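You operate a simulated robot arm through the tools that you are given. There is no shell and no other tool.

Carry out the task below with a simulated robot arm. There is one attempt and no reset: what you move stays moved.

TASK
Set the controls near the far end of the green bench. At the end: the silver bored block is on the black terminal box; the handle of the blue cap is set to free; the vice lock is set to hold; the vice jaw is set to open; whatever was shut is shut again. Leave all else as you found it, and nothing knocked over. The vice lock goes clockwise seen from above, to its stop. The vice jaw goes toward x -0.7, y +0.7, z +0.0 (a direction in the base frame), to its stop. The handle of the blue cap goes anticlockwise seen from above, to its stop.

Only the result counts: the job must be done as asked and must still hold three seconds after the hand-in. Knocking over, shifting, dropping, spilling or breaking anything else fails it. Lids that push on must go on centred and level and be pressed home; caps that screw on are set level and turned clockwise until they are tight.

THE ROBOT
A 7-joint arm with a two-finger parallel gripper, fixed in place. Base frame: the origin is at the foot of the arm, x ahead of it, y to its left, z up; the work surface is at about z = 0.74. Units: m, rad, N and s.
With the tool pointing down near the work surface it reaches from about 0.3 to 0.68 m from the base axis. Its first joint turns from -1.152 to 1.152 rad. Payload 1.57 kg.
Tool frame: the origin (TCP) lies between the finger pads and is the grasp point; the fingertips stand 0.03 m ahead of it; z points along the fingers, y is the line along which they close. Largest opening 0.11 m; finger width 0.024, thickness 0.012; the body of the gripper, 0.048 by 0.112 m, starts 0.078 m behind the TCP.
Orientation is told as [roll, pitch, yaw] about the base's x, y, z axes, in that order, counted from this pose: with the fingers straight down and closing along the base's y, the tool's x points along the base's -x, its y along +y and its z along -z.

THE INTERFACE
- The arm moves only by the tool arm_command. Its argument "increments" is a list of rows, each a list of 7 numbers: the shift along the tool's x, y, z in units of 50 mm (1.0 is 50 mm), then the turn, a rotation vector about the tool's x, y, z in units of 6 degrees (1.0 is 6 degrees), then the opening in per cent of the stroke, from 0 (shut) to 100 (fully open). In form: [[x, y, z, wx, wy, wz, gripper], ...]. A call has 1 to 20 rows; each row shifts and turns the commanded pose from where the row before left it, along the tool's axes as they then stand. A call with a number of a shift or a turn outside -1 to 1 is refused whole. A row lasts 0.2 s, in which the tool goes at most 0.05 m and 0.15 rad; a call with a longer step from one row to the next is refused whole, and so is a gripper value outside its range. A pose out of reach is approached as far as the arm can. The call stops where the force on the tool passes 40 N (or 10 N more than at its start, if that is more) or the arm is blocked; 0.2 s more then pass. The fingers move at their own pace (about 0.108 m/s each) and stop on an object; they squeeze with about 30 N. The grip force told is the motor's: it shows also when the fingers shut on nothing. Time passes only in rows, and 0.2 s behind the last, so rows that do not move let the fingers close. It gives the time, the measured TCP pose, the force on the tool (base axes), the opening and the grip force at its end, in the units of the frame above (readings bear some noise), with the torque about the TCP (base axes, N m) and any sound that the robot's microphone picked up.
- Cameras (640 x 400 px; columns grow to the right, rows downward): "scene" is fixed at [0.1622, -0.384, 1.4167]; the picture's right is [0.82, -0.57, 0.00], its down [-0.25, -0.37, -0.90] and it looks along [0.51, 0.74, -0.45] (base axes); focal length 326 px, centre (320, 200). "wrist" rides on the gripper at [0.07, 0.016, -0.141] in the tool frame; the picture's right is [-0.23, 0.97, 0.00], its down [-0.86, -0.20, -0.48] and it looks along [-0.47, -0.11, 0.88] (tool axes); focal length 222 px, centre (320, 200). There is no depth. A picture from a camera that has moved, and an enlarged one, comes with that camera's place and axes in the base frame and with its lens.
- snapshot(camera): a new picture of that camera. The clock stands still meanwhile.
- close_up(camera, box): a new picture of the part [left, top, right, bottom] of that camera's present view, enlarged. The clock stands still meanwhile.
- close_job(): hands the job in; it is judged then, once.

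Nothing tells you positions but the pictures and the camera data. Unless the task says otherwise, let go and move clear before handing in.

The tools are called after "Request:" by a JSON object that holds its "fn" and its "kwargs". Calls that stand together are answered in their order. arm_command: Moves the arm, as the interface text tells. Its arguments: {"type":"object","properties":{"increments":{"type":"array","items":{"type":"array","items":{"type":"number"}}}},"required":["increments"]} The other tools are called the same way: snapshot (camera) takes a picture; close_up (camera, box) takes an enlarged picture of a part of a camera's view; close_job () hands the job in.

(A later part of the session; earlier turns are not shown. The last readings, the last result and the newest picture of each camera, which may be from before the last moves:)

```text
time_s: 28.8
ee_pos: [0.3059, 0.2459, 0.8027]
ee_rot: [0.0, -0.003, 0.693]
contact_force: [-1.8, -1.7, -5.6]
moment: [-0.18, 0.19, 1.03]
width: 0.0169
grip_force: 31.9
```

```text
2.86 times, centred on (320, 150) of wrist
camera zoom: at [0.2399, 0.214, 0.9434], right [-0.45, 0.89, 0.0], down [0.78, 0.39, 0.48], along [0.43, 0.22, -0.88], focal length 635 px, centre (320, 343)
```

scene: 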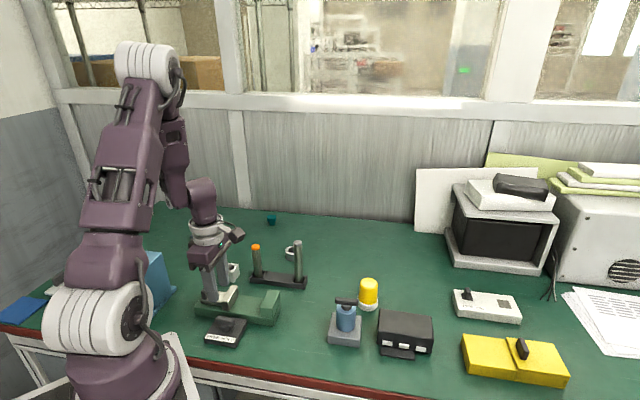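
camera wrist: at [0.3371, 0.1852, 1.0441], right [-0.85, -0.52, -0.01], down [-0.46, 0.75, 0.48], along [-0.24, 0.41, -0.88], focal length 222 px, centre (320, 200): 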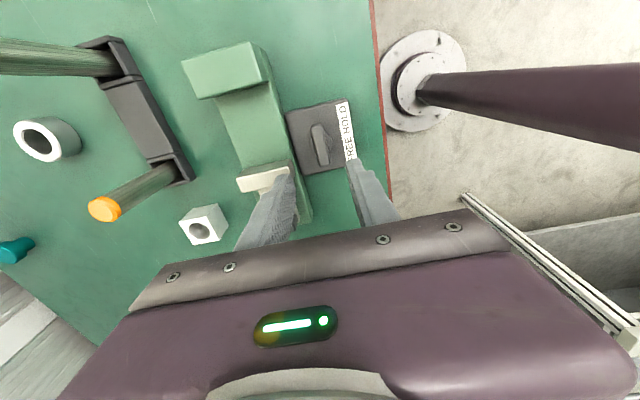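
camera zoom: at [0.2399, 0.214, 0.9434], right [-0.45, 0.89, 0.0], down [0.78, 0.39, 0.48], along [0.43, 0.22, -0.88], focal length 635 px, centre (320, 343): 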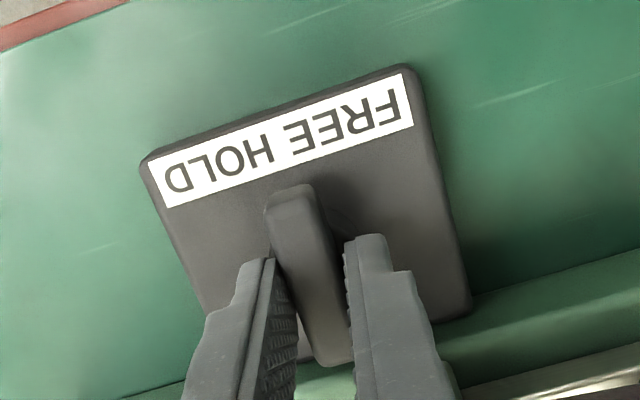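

The bar has reached its stop: the torque rose to 1 N·m and the fingers turned slightly around it. I'll open, rise and check.

Request:
{"fn": "arm_command", "kwargs": {"increments": [[0, 0, 0, 0, 0, 0, 30], [0, 0, 0, 0, 0, 0, 30], [0, 0, -0.5, 0, 0, 0, 30], [0, 0, -0.8, 0, 0, 0, 40], [0, 0, -0.8, 0, 0, 0, 40], [0, 0, -0.4, 0, 0, 0, 40]]}}

Request:
{"fn": "snapshot", "kwargs": {"camera": "wrist"}}

Request:
{"fn": "close_up", "kwargs": {"camera": "scene", "box": [180, 250, 290, 350]}}

```text
time_s: 30.2
ee_pos: [0.3058, 0.2447, 0.927]
ee_rot: [0.001, -0.003, 0.695]
contact_force: [-0.1, 0.5, -0.2]
moment: [-0.01, 0.02, 0.05]
width: 0.0437
grip_force: 0.0
```

```text
taken
camera wrist: at [0.2409, 0.2136, 1.0683], right [-0.45, 0.89, 0.0], down [0.78, 0.39, 0.48], along [0.43, 0.22, -0.88], focal length 222 px, centre (320, 200)
```

wrist: 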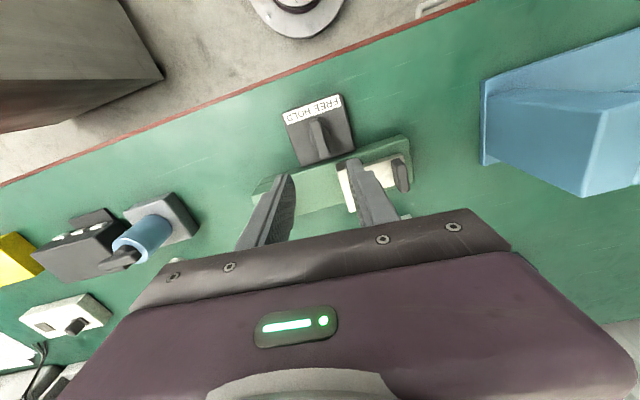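

```text
4.00 times, centred on (235, 300) of scene
camera zoom: at [0.1622, -0.384, 1.4167], right [0.82, -0.57, 0.0], down [-0.25, -0.37, -0.9], along [0.51, 0.74, -0.45], focal length 1304 px, centre (660, -200)
```

zoom: 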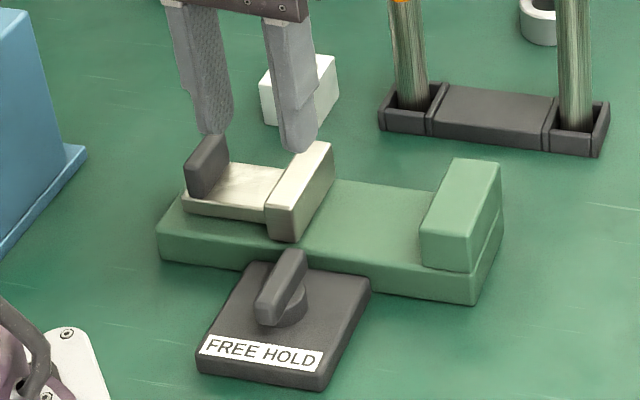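

The lock is now at hold and the jaw is open. Next is the handle of the blue cap near (0.55, 0.06); I'll travel high and turn the hand to yaw -45° so it closes across the handle bar.

Request:
{"fn": "arm_command", "kwargs": {"increments": [[0, 0, -0.9, 0, 0, 0, 60], [0, 0, -0.6, 0, 0, 0, 60], [-0.197, -0.853, 0, 0, 0, 0, 60], [-0.197, -0.853, 0, 0, 0, 0, 60], [-0.197, -0.853, 0, 0, 0, 0, 60], [-0.197, -0.853, 0, 0, 0, 0, 60], [-0.197, -0.853, 0, 0, 0, 0, 60], [-0.197, -0.853, 0, 0, 0, 0, 60], [-0.197, -0.853, 0, 0, 0, 0, 60], [0, 0, 0, 0, 0, 1, 60], [0, 0, 0, 0, 0, 1, 60], [0, 0, 0, 0, 0, 1, 60], [0, 0, 0, 0, 0, 1, 60], [0, 0, 0, 0, 0, 1, 60], [0, 0, 0, 0, 0, 1, 60], [0, 0, 0, 0, 0, 1, 60]]}}

Request:
{"fn": "snapshot", "kwargs": {"camera": "wrist"}}

```text
time_s: 33.6
ee_pos: [0.5481, 0.0598, 1.002]
ee_rot: [0.002, -0.002, -0.04]
contact_force: [0.6, 0.0, -0.9]
moment: [0.0, 0.03, 0.05]
width: 0.0661
grip_force: 0.1
```

```text
taken
camera wrist: at [0.4776, 0.0793, 1.1438], right [0.27, 0.96, 0.0], down [0.84, -0.24, 0.48], along [0.46, -0.13, -0.88], focal length 222 px, centre (320, 200)
```

wrist: 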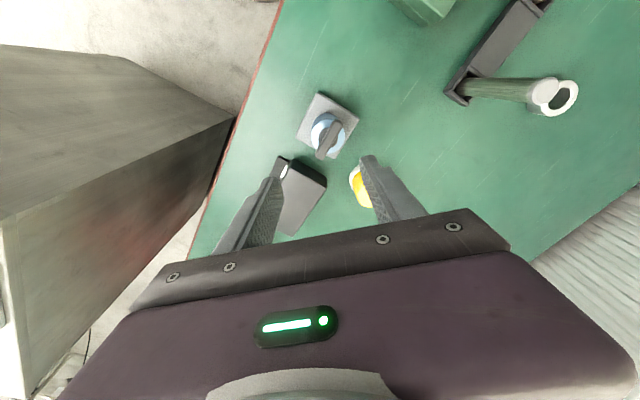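

Request:
{"fn": "close_up", "kwargs": {"camera": "wrist", "box": [260, 70, 420, 210]}}

Request:
{"fn": "close_up", "kwargs": {"camera": "scene", "box": [310, 260, 450, 370]}}

```text
2.86 times, centred on (340, 140) of wrist
camera zoom: at [0.4776, 0.0793, 1.1438], right [0.27, 0.96, 0.0], down [0.84, -0.24, 0.48], along [0.46, -0.13, -0.88], focal length 635 px, centre (263, 371)
```

zoom: 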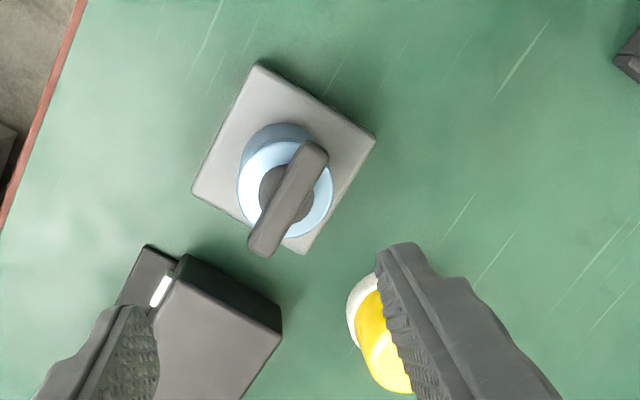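

```text
3.64 times, centred on (380, 315) of scene
camera zoom: at [0.1622, -0.384, 1.4167], right [0.82, -0.57, 0.0], down [-0.25, -0.37, -0.9], along [0.51, 0.74, -0.45], focal length 1186 px, centre (102, -218)
```

zoom: 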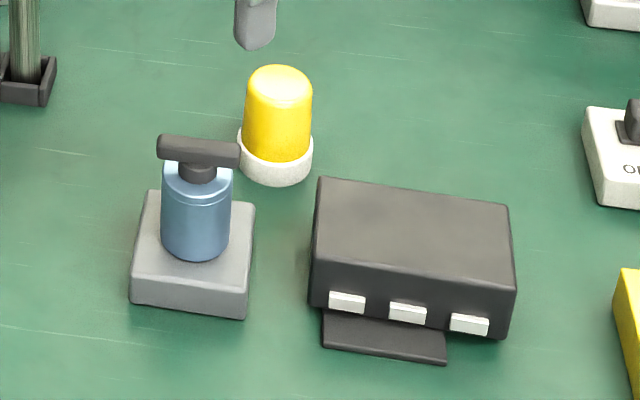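

The handle bar centre is about (0.554, 0.071), top near z 0.835, running along (0.7, -0.7). I'll align to yaw -45° and come down to about 0.91 to check.

Request:
{"fn": "arm_command", "kwargs": {"increments": [[-0.11, 0.23, 0, 0, 0, 0.89, 50], [0, 0, 0, 0, 0, 0.89, 50], [0, 0, 0, 0, 0, 0.89, 50], [0, 0, 0, 0, 0, 0.89, 50], [0, 0, 0, 0, 0, 0.89, 50], [0, 0, 0, 0, 0, 0.89, 50], [0, 0, 0, 0, 0, 0.89, 50], [0, 0, 0, 0, 0, 0.89, 50], [0, 0, 0.9, 0, 0, 0, 50], [0, 0, 0.9, 0, 0, 0, 50], [0, 0, 0, 0, 0, 0, 50]]}}

Request:
{"fn": "close_up", "kwargs": {"camera": "wrist", "box": [200, 60, 440, 220]}}

Request:
{"fn": "close_up", "kwargs": {"camera": "scene", "box": [310, 260, 450, 370]}}

```text
time_s: 36.0
ee_pos: [0.5533, 0.0723, 0.9109]
ee_rot: [0.003, -0.001, -0.786]
contact_force: [0.7, 0.4, 0.2]
moment: [0.01, -0.02, 0.0]
width: 0.0552
grip_force: 0.0
```

```text
2.50 times, centred on (320, 140) of wrist
camera zoom: at [0.5152, 0.1331, 1.0539], right [0.85, 0.53, 0.0], down [0.46, -0.75, 0.48], along [0.26, -0.4, -0.88], focal length 555 px, centre (320, 350)
```

zoom: 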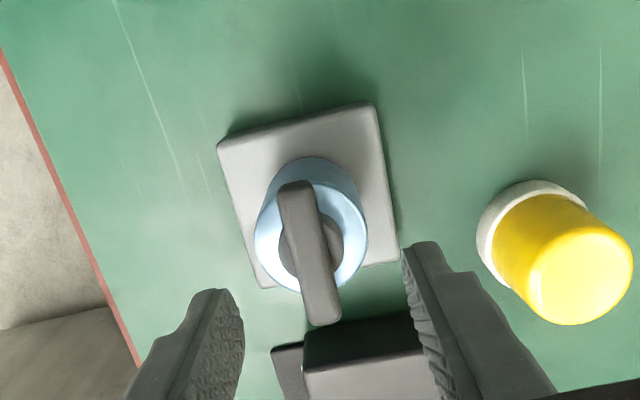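

```text
3.64 times, centred on (380, 315) of scene
camera zoom: at [0.1622, -0.384, 1.4167], right [0.82, -0.57, 0.0], down [-0.25, -0.37, -0.9], along [0.51, 0.74, -0.45], focal length 1186 px, centre (102, -218)
```

zoom: 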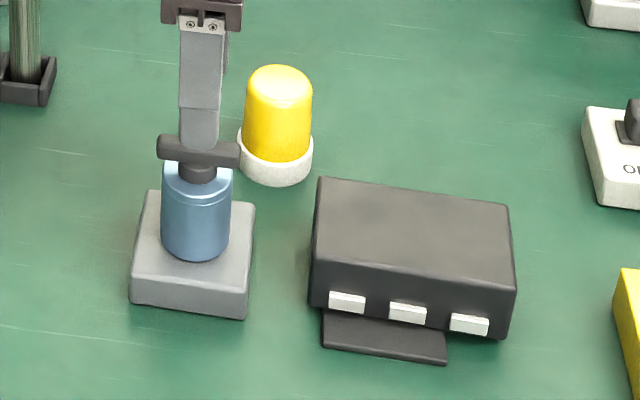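

Request:
{"fn": "arm_command", "kwargs": {"increments": [[0.03, -0.09, 0, 0, 0, -0.4, 35], [0, 0, 0.4, 0, 0, 0, 35], [0, 0, 0.2, 0, 0, 0, 35], [0, 0, 0, 0, 0, 0, 35]]}}

Request:
{"fn": "close_up", "kwargs": {"camera": "wrist", "box": [220, 80, 420, 220]}}

Request:
{"fn": "close_up", "kwargs": {"camera": "scene", "box": [310, 270, 390, 350]}}

```text
time_s: 37.0
ee_pos: [0.5507, 0.0675, 0.8826]
ee_rot: [0.003, 0.001, -0.741]
contact_force: [0.5, -0.9, -0.3]
moment: [0.03, -0.01, 0.0]
width: 0.0386
grip_force: 0.1
```

```text
2.86 times, centred on (320, 150) of wrist
camera zoom: at [0.5085, 0.1283, 1.0243], right [0.83, 0.56, 0.0], down [0.49, -0.73, 0.48], along [0.27, -0.39, -0.88], focal length 635 px, centre (320, 343)
```

zoom: 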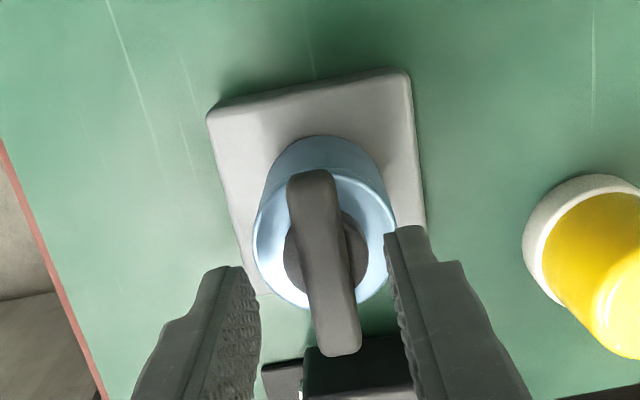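

```text
5.00 times, centred on (350, 310) of scene
camera zoom: at [0.1622, -0.384, 1.4167], right [0.82, -0.57, 0.0], down [-0.25, -0.37, -0.9], along [0.51, 0.74, -0.45], focal length 1631 px, centre (170, -350)
```

zoom: 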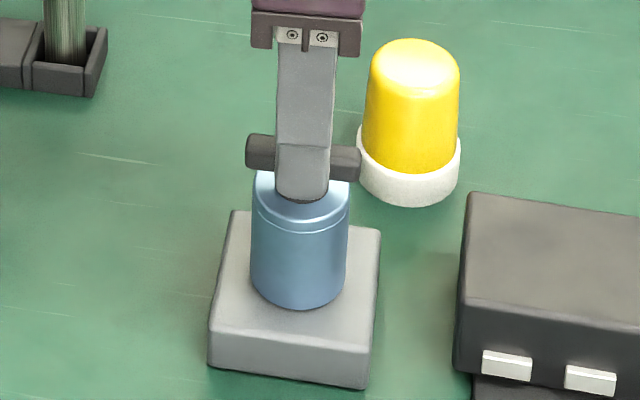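

Request:
{"fn": "arm_command", "kwargs": {"increments": [[0, 0.02, 0.14, 0, 0, 0, 35], [0, 0, 0.14, 0, 0, 0, 35], [0, 0, 0, 0, 0, 0, 35]]}}

Request:
{"fn": "close_up", "kwargs": {"camera": "wrist", "box": [220, 80, 420, 220]}}

Request:
{"fn": "close_up", "kwargs": {"camera": "scene", "box": [310, 270, 390, 350]}}

```text
time_s: 37.8
ee_pos: [0.5512, 0.0691, 0.8695]
ee_rot: [0.003, -0.001, -0.742]
contact_force: [1.3, -0.1, -0.2]
moment: [0.03, 0.01, 0.0]
width: 0.0387
grip_force: 0.0
```

```text
2.86 times, centred on (320, 150) of wrist
camera zoom: at [0.5091, 0.1291, 1.0103], right [0.83, 0.56, 0.0], down [0.49, -0.73, 0.48], along [0.27, -0.39, -0.88], focal length 635 px, centre (320, 343)
```

zoom: 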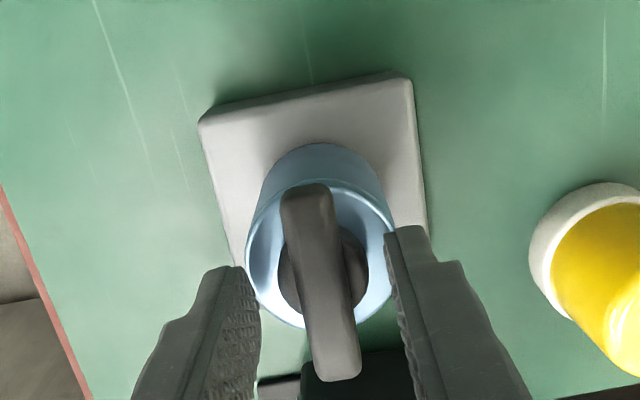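

```text
5.00 times, centred on (350, 310) of scene
camera zoom: at [0.1622, -0.384, 1.4167], right [0.82, -0.57, 0.0], down [-0.25, -0.37, -0.9], along [0.51, 0.74, -0.45], focal length 1631 px, centre (170, -350)
```

zoom: 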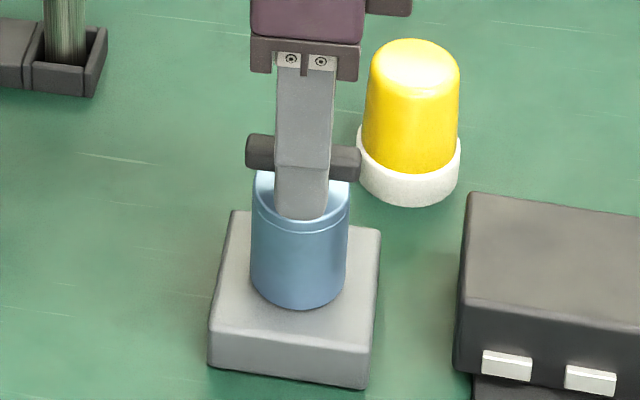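

Request:
{"fn": "arm_command", "kwargs": {"increments": [[0, 0, 0.04, 0, 0, 0, 35], [0, 0, 0, 0, 0, 0, 20], [0, 0, 0, 0, 0, 0, 0], [0, 0, 0, 0, 0, 0, 0]]}}

Request:
{"fn": "close_up", "kwargs": {"camera": "wrist", "box": [220, 80, 420, 220]}}

Request:
{"fn": "close_up", "kwargs": {"camera": "scene", "box": [310, 270, 390, 350]}}

```text
time_s: 38.8
ee_pos: [0.5511, 0.069, 0.866]
ee_rot: [0.005, 0.001, -0.743]
contact_force: [2.2, 6.2, 0.2]
moment: [0.4, -0.18, -0.04]
width: 0.0246
grip_force: 30.2
```

```text
2.86 times, centred on (320, 150) of wrist
camera zoom: at [0.5091, 0.1296, 1.0083], right [0.83, 0.56, 0.0], down [0.49, -0.73, 0.48], along [0.27, -0.39, -0.88], focal length 635 px, centre (320, 343)
```

zoom: 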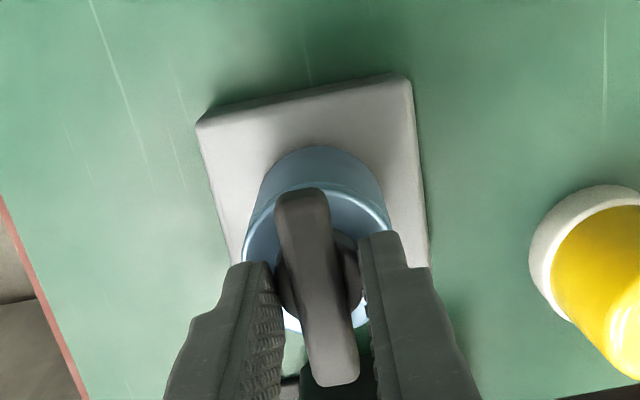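

```text
5.00 times, centred on (350, 310) of scene
camera zoom: at [0.1623, -0.3839, 1.4168], right [0.82, -0.57, 0.0], down [-0.25, -0.37, -0.9], along [0.51, 0.74, -0.45], focal length 1631 px, centre (170, -350)
```

zoom: 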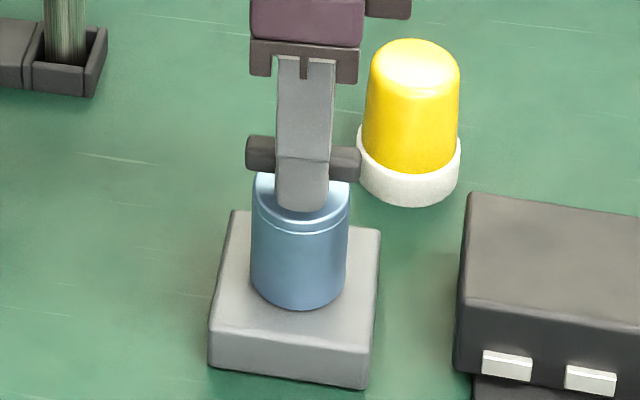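

The fingers closed on the round boss below the bar, reading 24.6 mm. I'll open, raise about 8 mm and close again on the bar.

Request:
{"fn": "arm_command", "kwargs": {"increments": [[0, 0, 0, 0, 0, 0, 35], [0, 0, -0.16, 0, 0, 0, 35], [0, 0, 0, 0, 0, 0, 20], [0, 0, 0, 0, 0, 0, 0], [0, 0, 0, 0, 0, 0, 0]]}}

Request:
{"fn": "close_up", "kwargs": {"camera": "wrist", "box": [220, 80, 420, 220]}}

Request:
{"fn": "close_up", "kwargs": {"camera": "scene", "box": [310, 270, 390, 350]}}

```text
time_s: 40.0
ee_pos: [0.5513, 0.0691, 0.8746]
ee_rot: [0.003, -0.001, -0.743]
contact_force: [1.3, 0.8, 0.2]
moment: [0.1, -0.04, -0.01]
width: 0.0132
grip_force: 29.3
```

```text
2.86 times, centred on (320, 150) of wrist
camera zoom: at [0.5091, 0.1294, 1.0161], right [0.83, 0.56, 0.0], down [0.49, -0.73, 0.48], along [0.27, -0.39, -0.88], focal length 635 px, centre (320, 343)
```

zoom: 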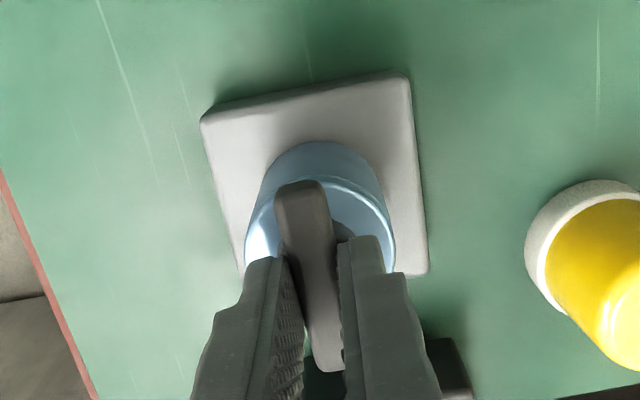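

```text
5.00 times, centred on (350, 310) of scene
camera zoom: at [0.1622, -0.384, 1.4167], right [0.82, -0.57, 0.0], down [-0.25, -0.37, -0.9], along [0.51, 0.74, -0.45], focal length 1631 px, centre (170, -350)
```

zoom: 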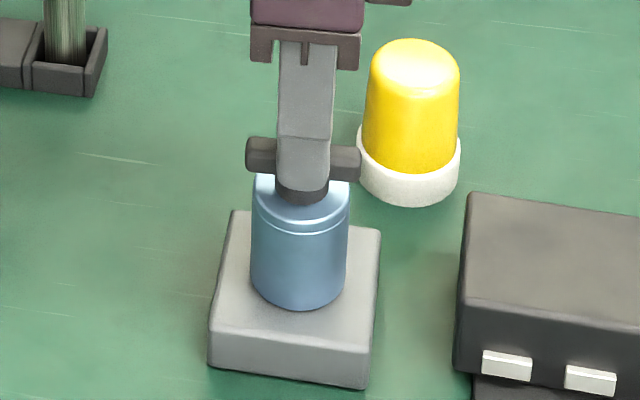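

The bar is gripped at 13.2 mm with almost no side load. Now I'll turn anticlockwise (-wz) in small steps.

Request:
{"fn": "arm_command", "kwargs": {"increments": [[0, 0, 0, 0, 0, -0.5, 0], [0, 0, 0, 0, 0, -0.5, 0], [0, 0, 0, 0, 0, -0.5, 0], [0, 0, 0, 0, 0, -0.5, 0]]}}

Request:
{"fn": "close_up", "kwargs": {"camera": "wrist", "box": [220, 80, 420, 220]}}

Request:
{"fn": "close_up", "kwargs": {"camera": "scene", "box": [310, 270, 390, 350]}}

```text
time_s: 41.0
ee_pos: [0.5511, 0.0697, 0.8741]
ee_rot: [0.003, -0.002, -0.534]
contact_force: [3.2, -1.8, -0.4]
moment: [-0.1, -0.28, 0.0]
width: 0.0135
grip_force: 29.6
```

```text
2.86 times, centred on (320, 150) of wrist
camera zoom: at [0.4975, 0.1196, 1.016], right [0.69, 0.72, 0.0], down [0.63, -0.61, 0.48], along [0.35, -0.33, -0.88], focal length 635 px, centre (320, 343)
```

zoom: 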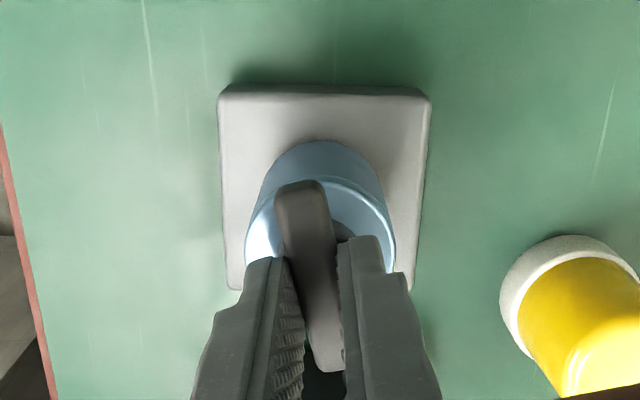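

```text
5.00 times, centred on (350, 310) of scene
camera zoom: at [0.1623, -0.3841, 1.4167], right [0.82, -0.57, 0.0], down [-0.25, -0.37, -0.9], along [0.51, 0.74, -0.45], focal length 1631 px, centre (170, -350)
```

zoom: 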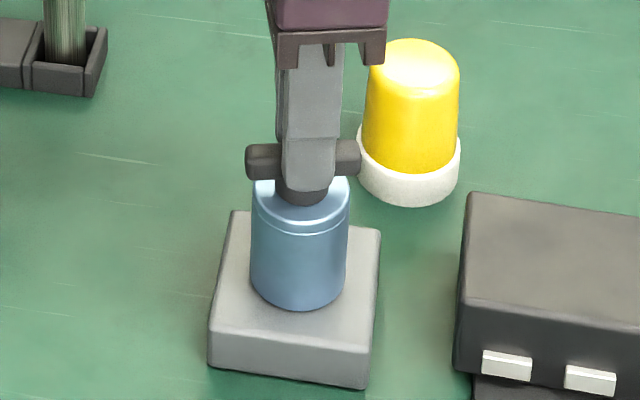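

Request:
{"fn": "arm_command", "kwargs": {"increments": [[0, 0, 0, 0, 0, -0.6, 0], [0, 0, 0, 0, 0, -0.6, 0], [0, 0, 0, 0, 0, -0.6, 0], [0, 0, 0, 0, 0, -0.6, 0], [0, 0, 0, 0, 0, -0.6, 0]]}}

Request:
{"fn": "close_up", "kwargs": {"camera": "wrist", "box": [220, 80, 420, 220]}}

```text
time_s: 42.2
ee_pos: [0.5506, 0.0716, 0.8736]
ee_rot: [0.005, -0.002, -0.218]
contact_force: [-0.4, -0.4, -0.3]
moment: [-0.02, 0.03, 0.0]
width: 0.0134
grip_force: 29.7
```

```text
2.86 times, centred on (320, 150) of wrist
camera zoom: at [0.4848, 0.1013, 1.0159], right [0.43, 0.9, 0.0], down [0.79, -0.38, 0.48], along [0.43, -0.21, -0.88], focal length 635 px, centre (320, 343)
```

zoom: 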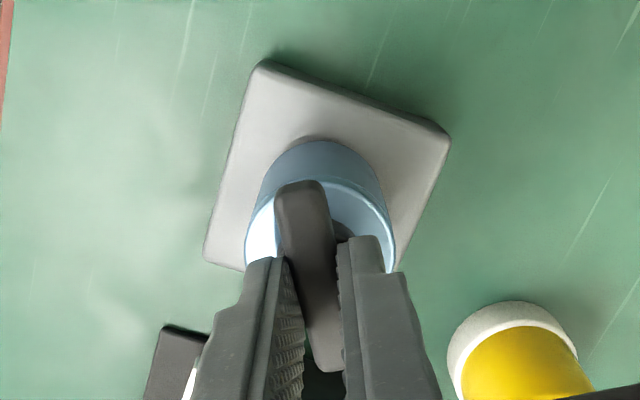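

Request:
{"fn": "arm_command", "kwargs": {"increments": [[0, 0, 0, 0, 0, -0.6, 0], [0, 0, 0, 0, 0, -0.6, 0], [0, 0, 0, 0, 0, -0.6, 0], [0, 0, 0, 0, 0, -0.6, 0], [0, 0, 0, 0, 0, -0.6, 0], [0, 0, 0, 0, 0, -0.6, 0]]}}

Request:
{"fn": "close_up", "kwargs": {"camera": "wrist", "box": [220, 80, 420, 220]}}

```text
time_s: 43.6
ee_pos: [0.5519, 0.0696, 0.8733]
ee_rot: [0.0, -0.003, 0.159]
contact_force: [-0.5, -0.7, -0.5]
moment: [0.03, -0.03, 0.03]
width: 0.0132
grip_force: 30.2
```

```text
2.86 times, centred on (320, 150) of wrist
camera zoom: at [0.4782, 0.0752, 1.0159], right [0.07, 1.0, 0.0], down [0.87, -0.06, 0.48], along [0.48, -0.03, -0.88], focal length 635 px, centre (320, 343)
```

zoom: 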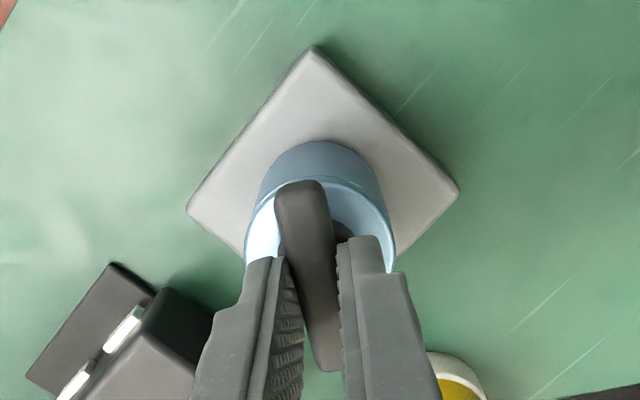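

Request:
{"fn": "arm_command", "kwargs": {"increments": [[0, 0, 0, 0, 0, -0.6, 0], [0, 0, 0, 0, 0, -0.6, 0], [0, 0, 0, 0, 0, -0.6, 0], [0, 0, 0, 0, 0, -0.6, 0], [0, 0, 0, 0, 0, -0.6, 0], [0, 0, 0, 0, 0, -0.6, 0]]}}

Request:
{"fn": "close_up", "kwargs": {"camera": "wrist", "box": [220, 80, 420, 220]}}

Request:
{"fn": "close_up", "kwargs": {"camera": "scene", "box": [310, 270, 390, 350]}}

```text
time_s: 45.0
ee_pos: [0.5512, 0.0684, 0.8731]
ee_rot: [-0.002, -0.003, 0.538]
contact_force: [0.6, 1.1, 0.2]
moment: [-0.02, -0.01, -0.03]
width: 0.0133
grip_force: 29.8
```

```text
2.86 times, centred on (320, 150) of wrist
camera zoom: at [0.4813, 0.0488, 1.0158], right [-0.3, 0.95, 0.0], down [0.84, 0.26, 0.48], along [0.46, 0.15, -0.88], focal length 635 px, centre (320, 343)
```

zoom: 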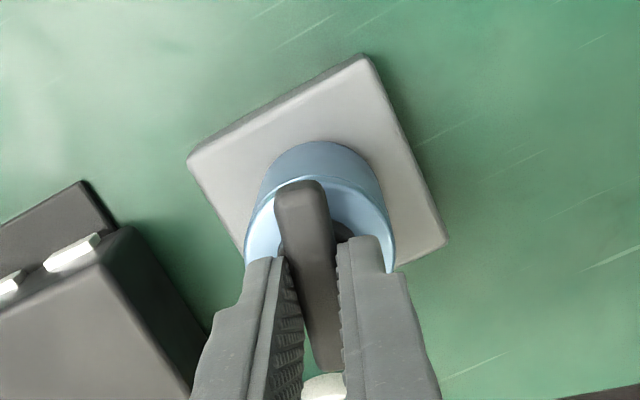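

```text
5.00 times, centred on (350, 310) of scene
camera zoom: at [0.1622, -0.384, 1.4167], right [0.82, -0.57, 0.0], down [-0.25, -0.37, -0.9], along [0.51, 0.74, -0.45], focal length 1631 px, centre (170, -350)
```

zoom: 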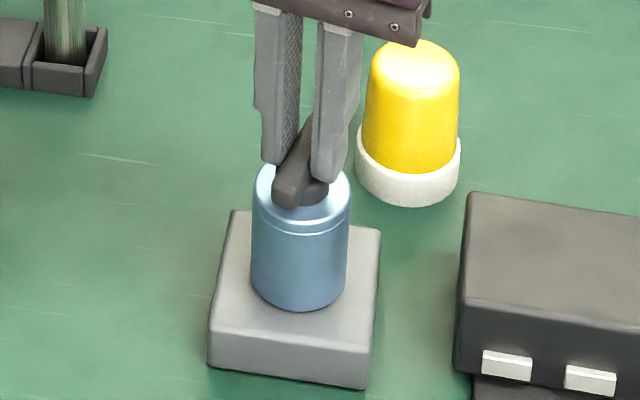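

Request:
{"fn": "arm_command", "kwargs": {"increments": [[0, 0, 0, 0, 0, -0.5, 0], [0, 0, 0, 0, 0, -0.5, 0], [0, 0, 0, 0, 0, -0.5, 0], [0, 0, 0, 0, 0, -0.5, 0], [0, 0, 0, 0, 0, -0.5, 0]]}}

Request:
{"fn": "close_up", "kwargs": {"camera": "wrist", "box": [220, 80, 420, 220]}}

```text
time_s: 46.2
ee_pos: [0.5513, 0.0686, 0.8748]
ee_rot: [-0.001, -0.004, 0.798]
contact_force: [0.4, 0.1, 0.1]
moment: [0.01, -0.01, 0.0]
width: 0.0133
grip_force: 29.7
```

```text
2.86 times, centred on (320, 150) of wrist
camera zoom: at [0.4891, 0.0317, 1.0157], right [-0.54, 0.84, 0.0], down [0.74, 0.47, 0.48], along [0.41, 0.26, -0.88], focal length 635 px, centre (320, 343)
```

zoom: 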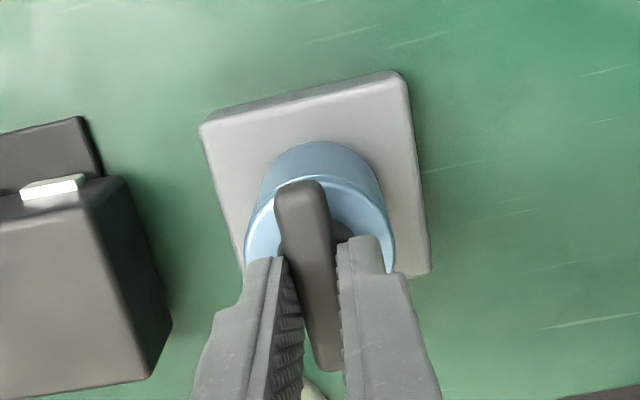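

Request:
{"fn": "arm_command", "kwargs": {"increments": [[0, 0, 0, 0, 0, -0.4, 0], [0, 0, 0, 0, 0, -0.4, 0], [0, 0, 0, 0, 0, -0.4, 0]]}}

Request:
{"fn": "close_up", "kwargs": {"camera": "wrist", "box": [220, 80, 420, 220]}}

```text
time_s: 47.0
ee_pos: [0.5513, 0.0703, 0.8746]
ee_rot: [-0.001, -0.005, 0.925]
contact_force: [0.2, 0.7, -0.8]
moment: [0.01, 0.02, -0.01]
width: 0.0132
grip_force: 29.9
```

```text
2.86 times, centred on (320, 150) of wrist
camera zoom: at [0.4943, 0.0243, 1.0157], right [-0.64, 0.77, 0.0], down [0.67, 0.56, 0.48], along [0.37, 0.31, -0.88], focal length 635 px, centre (320, 343)
```

zoom: 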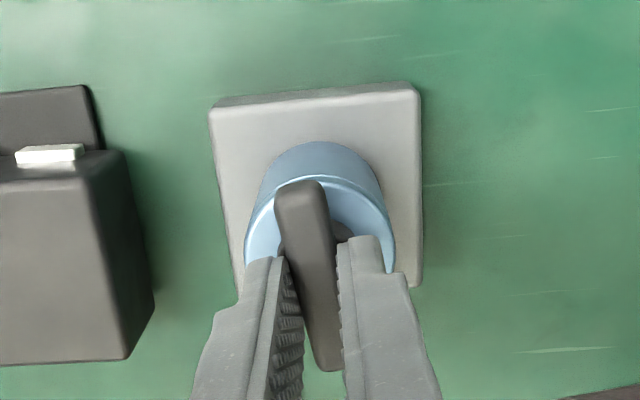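

Request:
{"fn": "arm_command", "kwargs": {"increments": [[0, 0, 0, 0, 0, -0.5, 0], [0, 0, 0, 0, 0, -0.5, 0], [0, 0, 0, 0, 0, -0.5, 0], [0, 0, 0, 0, 0, -0.5, 0]]}}

Request:
{"fn": "close_up", "kwargs": {"camera": "wrist", "box": [220, 80, 420, 220]}}

Request:
{"fn": "close_up", "kwargs": {"camera": "scene", "box": [310, 270, 390, 350]}}

```text
time_s: 48.0
ee_pos: [0.5515, 0.0693, 0.8733]
ee_rot: [-0.001, -0.003, 1.132]
contact_force: [0.3, 0.1, 0.8]
moment: [0.0, 0.02, 0.0]
width: 0.013
grip_force: 29.9
```

```text
2.86 times, centred on (320, 150) of wrist
camera zoom: at [0.5052, 0.0137, 1.0158], right [-0.79, 0.62, 0.0], down [0.54, 0.69, 0.48], along [0.3, 0.38, -0.88], focal length 635 px, centre (320, 343)
```

zoom: 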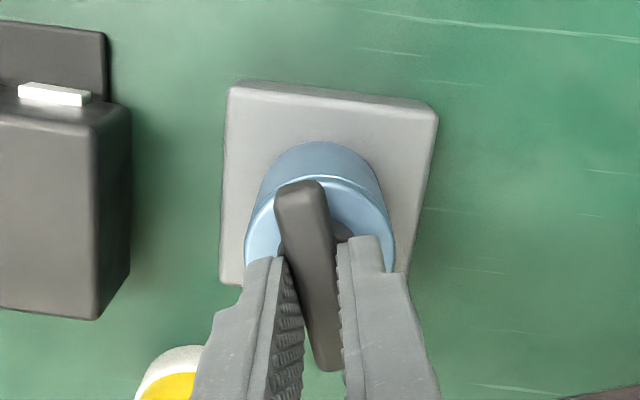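

```text
5.00 times, centred on (350, 310) of scene
camera zoom: at [0.1622, -0.384, 1.4167], right [0.82, -0.57, 0.0], down [-0.25, -0.37, -0.9], along [0.51, 0.74, -0.45], focal length 1631 px, centre (170, -350)
```

zoom: 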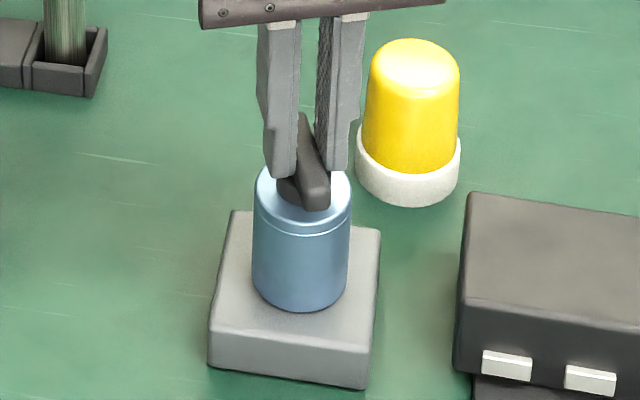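

There is still no stop after about 108°, and the side forces have stayed near zero, so I want to know whether the blue body itself is turning. I'll zoom in before going further.

Request:
{"fn": "close_up", "kwargs": {"camera": "wrist", "box": [285, 120, 365, 190]}}

Request:
{"fn": "close_up", "kwargs": {"camera": "scene", "box": [330, 290, 370, 330]}}

```text
5.71 times, centred on (325, 155) of wrist
camera zoom: at [0.5052, 0.0137, 1.0158], right [-0.79, 0.62, 0.0], down [0.54, 0.69, 0.48], along [0.3, 0.38, -0.88], focal length 1269 px, centre (291, 457)
```

zoom: 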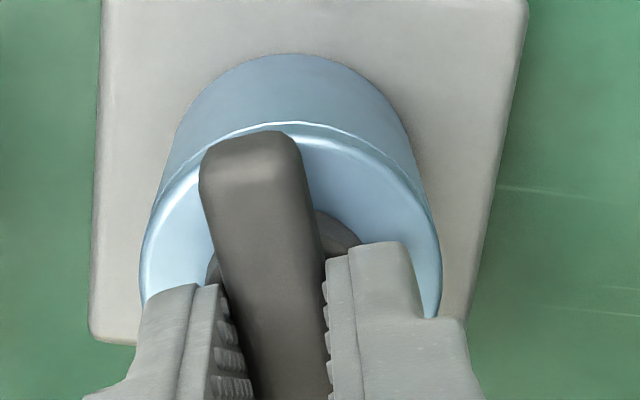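

```text
10.00 times, centred on (350, 310) of scene
camera zoom: at [0.1622, -0.384, 1.4167], right [0.82, -0.57, 0.0], down [-0.25, -0.37, -0.9], along [0.51, 0.74, -0.45], focal length 3261 px, centre (20, -900)
```

zoom: 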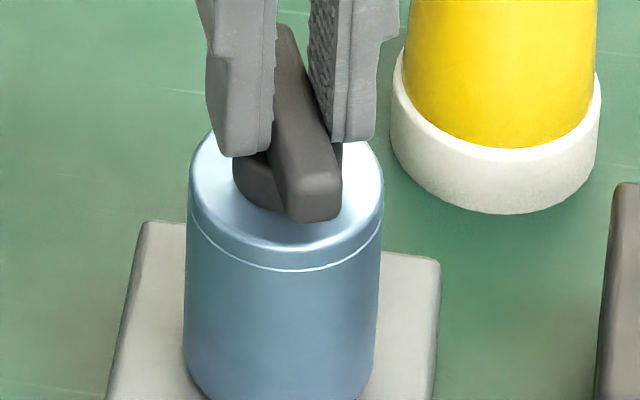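

Zero side force for so long suggests the cap may have come loose with the handle. I'll test gently by lifting 1.5 mm and reading the force.

Request:
{"fn": "arm_command", "kwargs": {"increments": [[0, 0, -0.03, 0, 0, 0, 0], [0, 0, 0, 0, 0, 0, 0]]}}

Request:
{"fn": "close_up", "kwargs": {"camera": "scene", "box": [330, 290, 370, 330]}}

```text
time_s: 48.6
ee_pos: [0.5504, 0.0692, 0.8757]
ee_rot: [-0.001, -0.004, 1.133]
contact_force: [0.4, 0.5, 0.5]
moment: [0.03, 0.02, -0.01]
width: 0.0132
grip_force: 29.6
```

```text
10.00 times, centred on (350, 310) of scene
camera zoom: at [0.1622, -0.384, 1.4167], right [0.82, -0.57, 0.0], down [-0.25, -0.37, -0.9], along [0.51, 0.74, -0.45], focal length 3261 px, centre (20, -900)
```

zoom: 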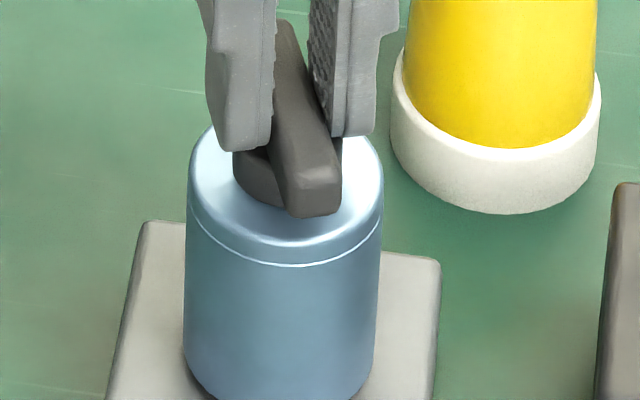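

The cap lifted freely, so it is released from its base and was turning along with the handle. I'll set it back down, press it lightly on its seat so it can't turn, and keep turning the handle anticlockwise while watching the torque.

Request:
{"fn": "arm_command", "kwargs": {"increments": [[0, 0, 0.03, 0, 0, 0, 0], [0, 0, 0, 0, 0, 0, 0]]}}

Request:
{"fn": "arm_command", "kwargs": {"increments": [[0, 0, 0.015, 0, 0, 0, 0], [0, 0, 0, 0, 0, 0, 0]]}}

Request:
{"fn": "close_up", "kwargs": {"camera": "scene", "box": [330, 290, 370, 330]}}

```text
time_s: 49.2
ee_pos: [0.551, 0.068, 0.874]
ee_rot: [-0.003, -0.005, 1.132]
contact_force: [-0.1, 0.4, 0.2]
moment: [0.0, -0.01, 0.0]
width: 0.0136
grip_force: 30.0
```

```text
time_s: 49.8
ee_pos: [0.551, 0.0696, 0.8738]
ee_rot: [-0.004, -0.003, 1.13]
contact_force: [-3.0, -2.0, 11.3]
moment: [-0.43, 0.27, -0.01]
width: 0.0132
grip_force: 29.9
```

```text
10.00 times, centred on (350, 310) of scene
camera zoom: at [0.1619, -0.3841, 1.4168], right [0.82, -0.57, 0.0], down [-0.25, -0.37, -0.9], along [0.51, 0.74, -0.44], focal length 3261 px, centre (20, -900)
```

zoom: 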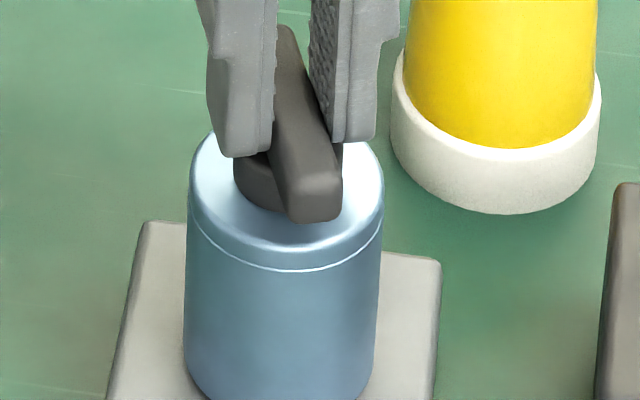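

Request:
{"fn": "arm_command", "kwargs": {"increments": [[0, 0, 0, 0, 0, -0.4, 0], [0, 0, 0, 0, 0, -0.4, 0], [0, 0, 0, 0, 0, -0.4, 0]]}}

Request:
{"fn": "close_up", "kwargs": {"camera": "scene", "box": [330, 290, 370, 330]}}

```text
time_s: 50.6
ee_pos: [0.5507, 0.0685, 0.8737]
ee_rot: [-0.005, -0.003, 1.258]
contact_force: [-0.7, -1.6, 12.7]
moment: [-0.4, 0.1, 0.0]
width: 0.0133
grip_force: 29.0
```

```text
10.00 times, centred on (350, 310) of scene
camera zoom: at [0.1619, -0.3841, 1.4168], right [0.82, -0.57, 0.0], down [-0.25, -0.37, -0.9], along [0.51, 0.74, -0.44], focal length 3261 px, centre (20, -900)
```

zoom: 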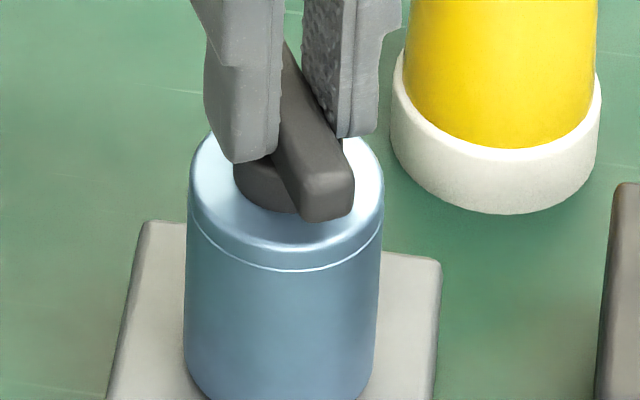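

Request:
{"fn": "arm_command", "kwargs": {"increments": [[0, 0, 0, 0, 0, -0.5, 0], [0, 0, 0, 0, 0, -0.5, 0], [0, 0, 0, 0, 0, -0.5, 0], [0, 0, 0, 0, 0, -0.5, 0]]}}

Request:
{"fn": "arm_command", "kwargs": {"increments": [[0, 0, 0, 0, 0, -0.5, 0], [0, 0, 0, 0, 0, -0.5, 0], [0, 0, 0, 0, 0, -0.5, 0], [0, 0, 0, 0, 0, -0.5, 0]]}}

Request:
{"fn": "close_up", "kwargs": {"camera": "scene", "box": [330, 290, 370, 330]}}

```text
time_s: 51.6
ee_pos: [0.5525, 0.0701, 0.8732]
ee_rot: [-0.003, -0.005, 1.468]
contact_force: [0.5, -0.3, 14.9]
moment: [0.08, 0.04, 0.02]
width: 0.0133
grip_force: 29.1
```

```text
time_s: 52.6
ee_pos: [0.5514, 0.0697, 0.8736]
ee_rot: [-0.003, -0.002, 1.677]
contact_force: [0.7, -0.5, 16.2]
moment: [0.15, 0.05, 0.0]
width: 0.0132
grip_force: 30.0
```

```text
10.00 times, centred on (350, 310) of scene
camera zoom: at [0.1619, -0.3841, 1.4168], right [0.82, -0.57, 0.0], down [-0.25, -0.37, -0.9], along [0.51, 0.74, -0.44], focal length 3261 px, centre (20, -900)
```

zoom: 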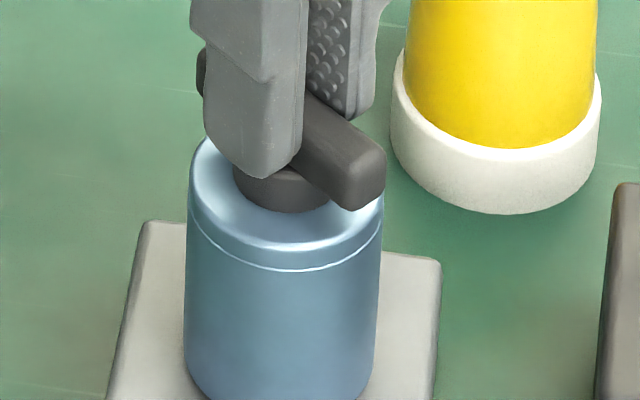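

Request:
{"fn": "arm_command", "kwargs": {"increments": [[0, 0, 0, 0, 0, -0.5, 0], [0, 0, 0, 0, 0, -0.5, 0], [0, 0, 0, 0, 0, -0.5, 0], [0, 0, 0, 0, 0, -0.5, 0]]}}

Request:
{"fn": "arm_command", "kwargs": {"increments": [[0, 0, 0, 0, 0, -0.5, 0], [0, 0, 0, 0, 0, -0.5, 0], [0, 0, 0, 0, 0, -0.5, 0], [0, 0, 0, 0, 0, -0.5, 0]]}}

Request:
{"fn": "close_up", "kwargs": {"camera": "scene", "box": [330, 290, 370, 330]}}

```text
time_s: 53.6
ee_pos: [0.5516, 0.0699, 0.8735]
ee_rot: [-0.006, 0.0, 1.887]
contact_force: [2.8, 1.1, 15.8]
moment: [0.2, 0.04, 0.03]
width: 0.013
grip_force: 30.1
```

```text
time_s: 54.6
ee_pos: [0.5511, 0.0689, 0.8728]
ee_rot: [-0.004, 0.001, 2.096]
contact_force: [2.5, 2.1, 14.7]
moment: [0.18, 0.03, 0.01]
width: 0.0129
grip_force: 29.9
```

```text
10.00 times, centred on (350, 310) of scene
camera zoom: at [0.162, -0.384, 1.4168], right [0.82, -0.57, 0.0], down [-0.25, -0.37, -0.9], along [0.51, 0.74, -0.44], focal length 3261 px, centre (20, -900)
```

zoom: 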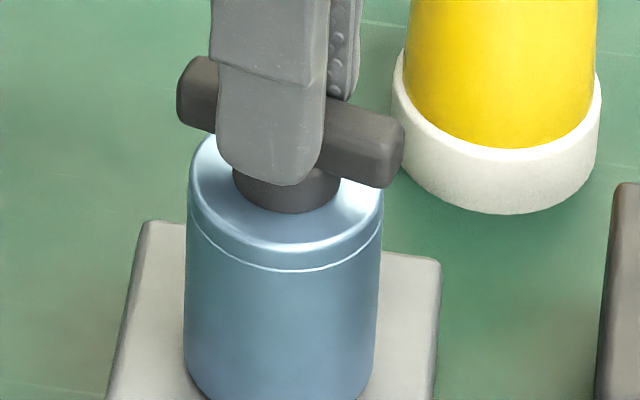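

Request:
{"fn": "arm_command", "kwargs": {"increments": [[0, 0, 0, 0, 0, -0.5, 0], [0, 0, 0, 0, 0, -0.5, 0], [0, 0, 0, 0, 0, -0.5, 0]]}}

Request:
{"fn": "arm_command", "kwargs": {"increments": [[0, 0, 0, 0, 0, -0.5, 0], [0, 0, 0, 0, 0, -0.5, 0], [0, 0, 0, 0, 0, -0.5, 0]]}}

```text
time_s: 55.4
ee_pos: [0.5507, 0.0697, 0.8728]
ee_rot: [-0.004, 0.001, 2.252]
contact_force: [0.4, 0.4, 9.0]
moment: [0.17, 0.16, -0.09]
width: 0.013
grip_force: 29.5
```

```text
time_s: 56.2
ee_pos: [0.5503, 0.0702, 0.8738]
ee_rot: [-0.004, 0.0, 2.411]
contact_force: [-2.0, 5.6, 10.4]
moment: [0.16, 0.49, -0.16]
width: 0.0133
grip_force: 29.6
```

The torque has started to oppose the turn (-0.16 N·m) with the cap pressed down, so the handle seems to be at its stop relative to the cap. I'll check the pictures and turn a touch more to confirm.

Request:
{"fn": "arm_command", "kwargs": {"increments": [[0, 0, 0.006, 0, 0, -0.4, 0], [0, 0, 0, 0, 0, -0.4, 0]]}}

Request:
{"fn": "close_up", "kwargs": {"camera": "scene", "box": [310, 270, 390, 350]}}

Request:
{"fn": "close_up", "kwargs": {"camera": "wrist", "box": [220, 80, 420, 220]}}

```text
time_s: 56.8
ee_pos: [0.5517, 0.0688, 0.8731]
ee_rot: [-0.003, 0.002, 2.494]
contact_force: [-1.3, 3.7, 13.4]
moment: [0.2, 0.3, -0.16]
width: 0.013
grip_force: 30.0
```

```text
5.00 times, centred on (350, 310) of scene
camera zoom: at [0.1619, -0.384, 1.4168], right [0.82, -0.57, 0.0], down [-0.25, -0.37, -0.9], along [0.51, 0.74, -0.44], focal length 1631 px, centre (170, -350)
```

zoom: 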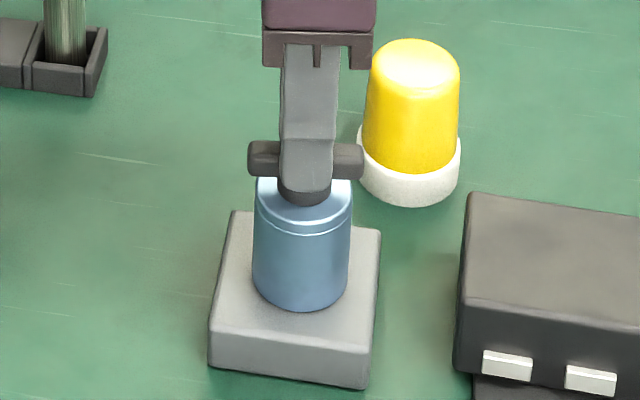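

```text
2.86 times, centred on (320, 150) of wrist
camera zoom: at [0.5953, 0.0152, 1.0153], right [-0.77, -0.64, 0.0], down [-0.56, 0.67, 0.48], along [-0.3, 0.37, -0.88], focal length 635 px, centre (320, 343)
```

zoom: 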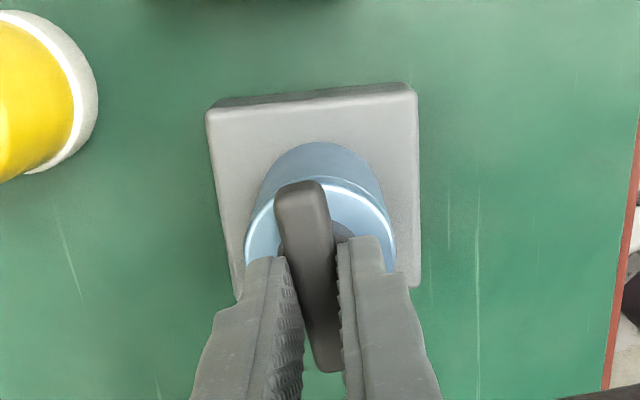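

The torque held steady at -0.16 N·m while the cap slid, so the handle is at its stop. To leave the cap as found, I'll lift it 2 mm, carry it back clockwise about 95° to its original orientation, and then set it down.

Request:
{"fn": "arm_command", "kwargs": {"increments": [[0, 0, -0.02, 0, 0, 0, 0], [0, 0, -0.02, 0, 0, 0, 0], [0, 0, 0, 0, 0, 0, 0]]}}

Request:
{"fn": "close_up", "kwargs": {"camera": "scene", "box": [330, 290, 370, 330]}}

```text
time_s: 57.6
ee_pos: [0.551, 0.0713, 0.874]
ee_rot: [-0.004, 0.001, 2.492]
contact_force: [0.0, -0.3, -0.3]
moment: [-0.01, -0.02, 0.0]
width: 0.0134
grip_force: 30.1
```

```text
10.00 times, centred on (350, 310) of scene
camera zoom: at [0.1622, -0.384, 1.4167], right [0.82, -0.57, 0.0], down [-0.25, -0.37, -0.9], along [0.51, 0.74, -0.45], focal length 3261 px, centre (20, -900)
```

zoom: 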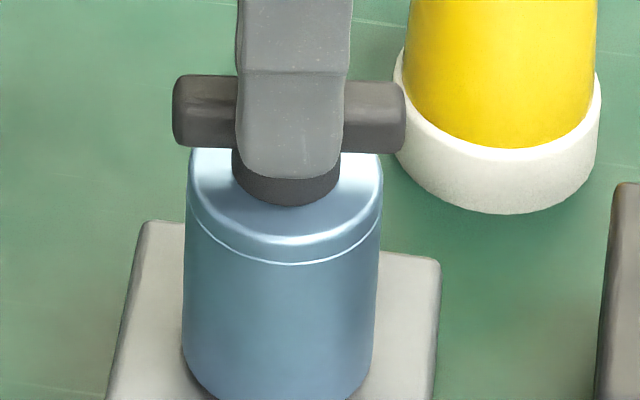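

Request:
{"fn": "arm_command", "kwargs": {"increments": [[0, 0, 0, 0, 0, 0.5, 0], [0, 0, 0, 0, 0, 0.9, 0], [0, 0, 0, 0, 0, 0.9, 0], [0, 0, 0, 0, 0, 0.9, 0], [0, 0, 0, 0, 0, 0.9, 0], [0, 0, 0, 0, 0, 0.9, 0], [0, 0, 0, 0, 0, 0.9, 0], [0, 0, 0, 0, 0, 0.9, 0], [0, 0, 0, 0, 0, 0.9, 0], [0, 0, 0, 0, 0, 0.9, 0], [0, 0, 0, 0, 0, 0.9, 0], [0, 0, 0, 0, 0, 0.9, 0], [0, 0, 0, 0, 0, 0.9, 0], [0, 0, 0, 0, 0, 0.9, 0], [0, 0, 0, 0, 0, 0.9, 0], [0, 0, 0, 0, 0, 0.9, 0], [0, 0, 0, 0, 0, 0.9, 0], [0, 0, 0, 0, 0, 0.9, 0], [0, 0, 0, 0, 0, 0, 0]]}}

Request:
{"fn": "close_up", "kwargs": {"camera": "scene", "box": [330, 290, 370, 330]}}

Request:
{"fn": "close_up", "kwargs": {"camera": "wrist", "box": [220, 80, 420, 220]}}

```text
time_s: 61.6
ee_pos: [0.5511, 0.0711, 0.8745]
ee_rot: [0.001, -0.004, 0.837]
contact_force: [0.3, 0.2, 0.4]
moment: [0.02, -0.01, -0.01]
width: 0.013
grip_force: 29.6
```

```text
10.00 times, centred on (350, 310) of scene
camera zoom: at [0.1622, -0.384, 1.4167], right [0.82, -0.57, 0.0], down [-0.25, -0.37, -0.9], along [0.51, 0.74, -0.45], focal length 3261 px, centre (20, -900)
```

zoom: 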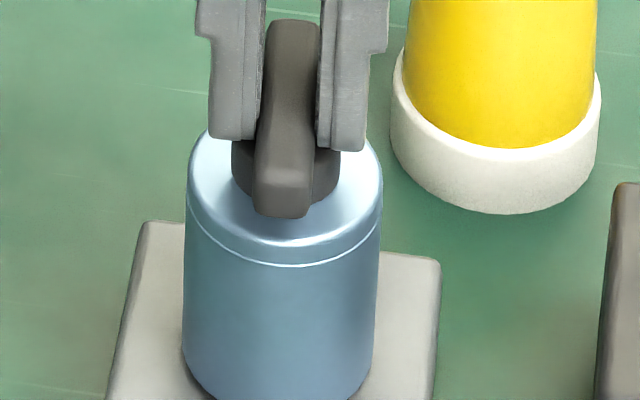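

```text
2.86 times, centred on (320, 150) of wrist
camera zoom: at [0.4909, 0.0295, 1.0165], right [-0.57, 0.82, 0.0], down [0.72, 0.5, 0.48], along [0.4, 0.28, -0.88], focal length 635 px, centre (320, 343)
```

zoom: 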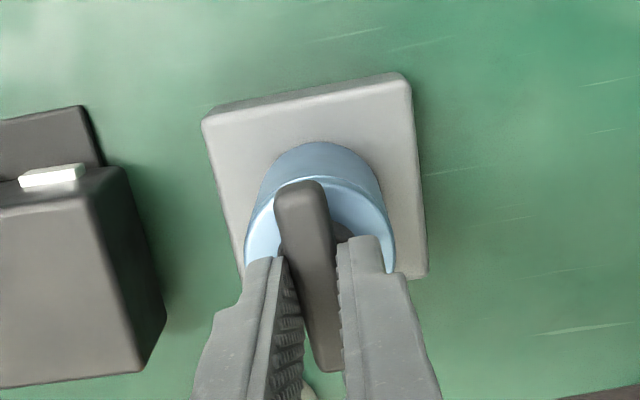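

Request:
{"fn": "arm_command", "kwargs": {"increments": [[0, 0.01, 0.02, 0, 0, 0, 0], [0, 0, 0.02, 0, 0, 0, 0], [0, 0, 0, 0, 0, 0, 0]]}}

Request:
{"fn": "close_up", "kwargs": {"camera": "scene", "box": [330, 290, 370, 330]}}

```text
time_s: 62.4
ee_pos: [0.5512, 0.0705, 0.8733]
ee_rot: [0.0, -0.004, 0.838]
contact_force: [-2.0, 0.3, 8.6]
moment: [-0.21, 0.26, 0.0]
width: 0.0134
grip_force: 29.9
```

```text
10.00 times, centred on (350, 310) of scene
camera zoom: at [0.162, -0.3841, 1.4168], right [0.82, -0.57, 0.0], down [-0.25, -0.37, -0.9], along [0.51, 0.74, -0.44], focal length 3261 px, centre (20, -900)
```

zoom: 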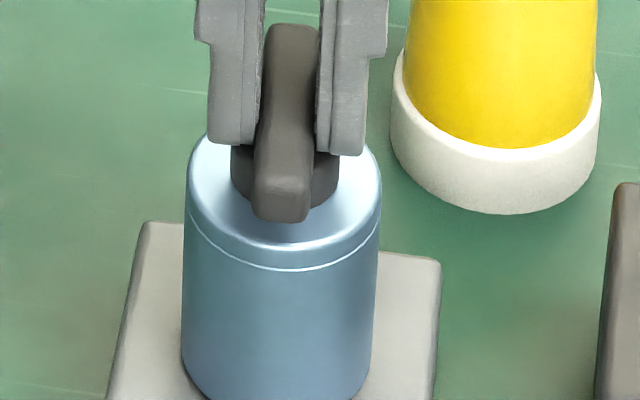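

Request:
{"fn": "arm_command", "kwargs": {"increments": [[0, 0, 0.01, 0, 0, 0, 0], [0, 0, 0, 0, 0, -0.4, 0], [0, 0, 0, 0, 0, 0, 0]]}}

```text
time_s: 63.2
ee_pos: [0.5517, 0.0702, 0.8732]
ee_rot: [-0.003, -0.005, 0.881]
contact_force: [-6.5, 1.7, 23.4]
moment: [-0.03, 0.3, -0.14]
width: 0.0129
grip_force: 29.5
```

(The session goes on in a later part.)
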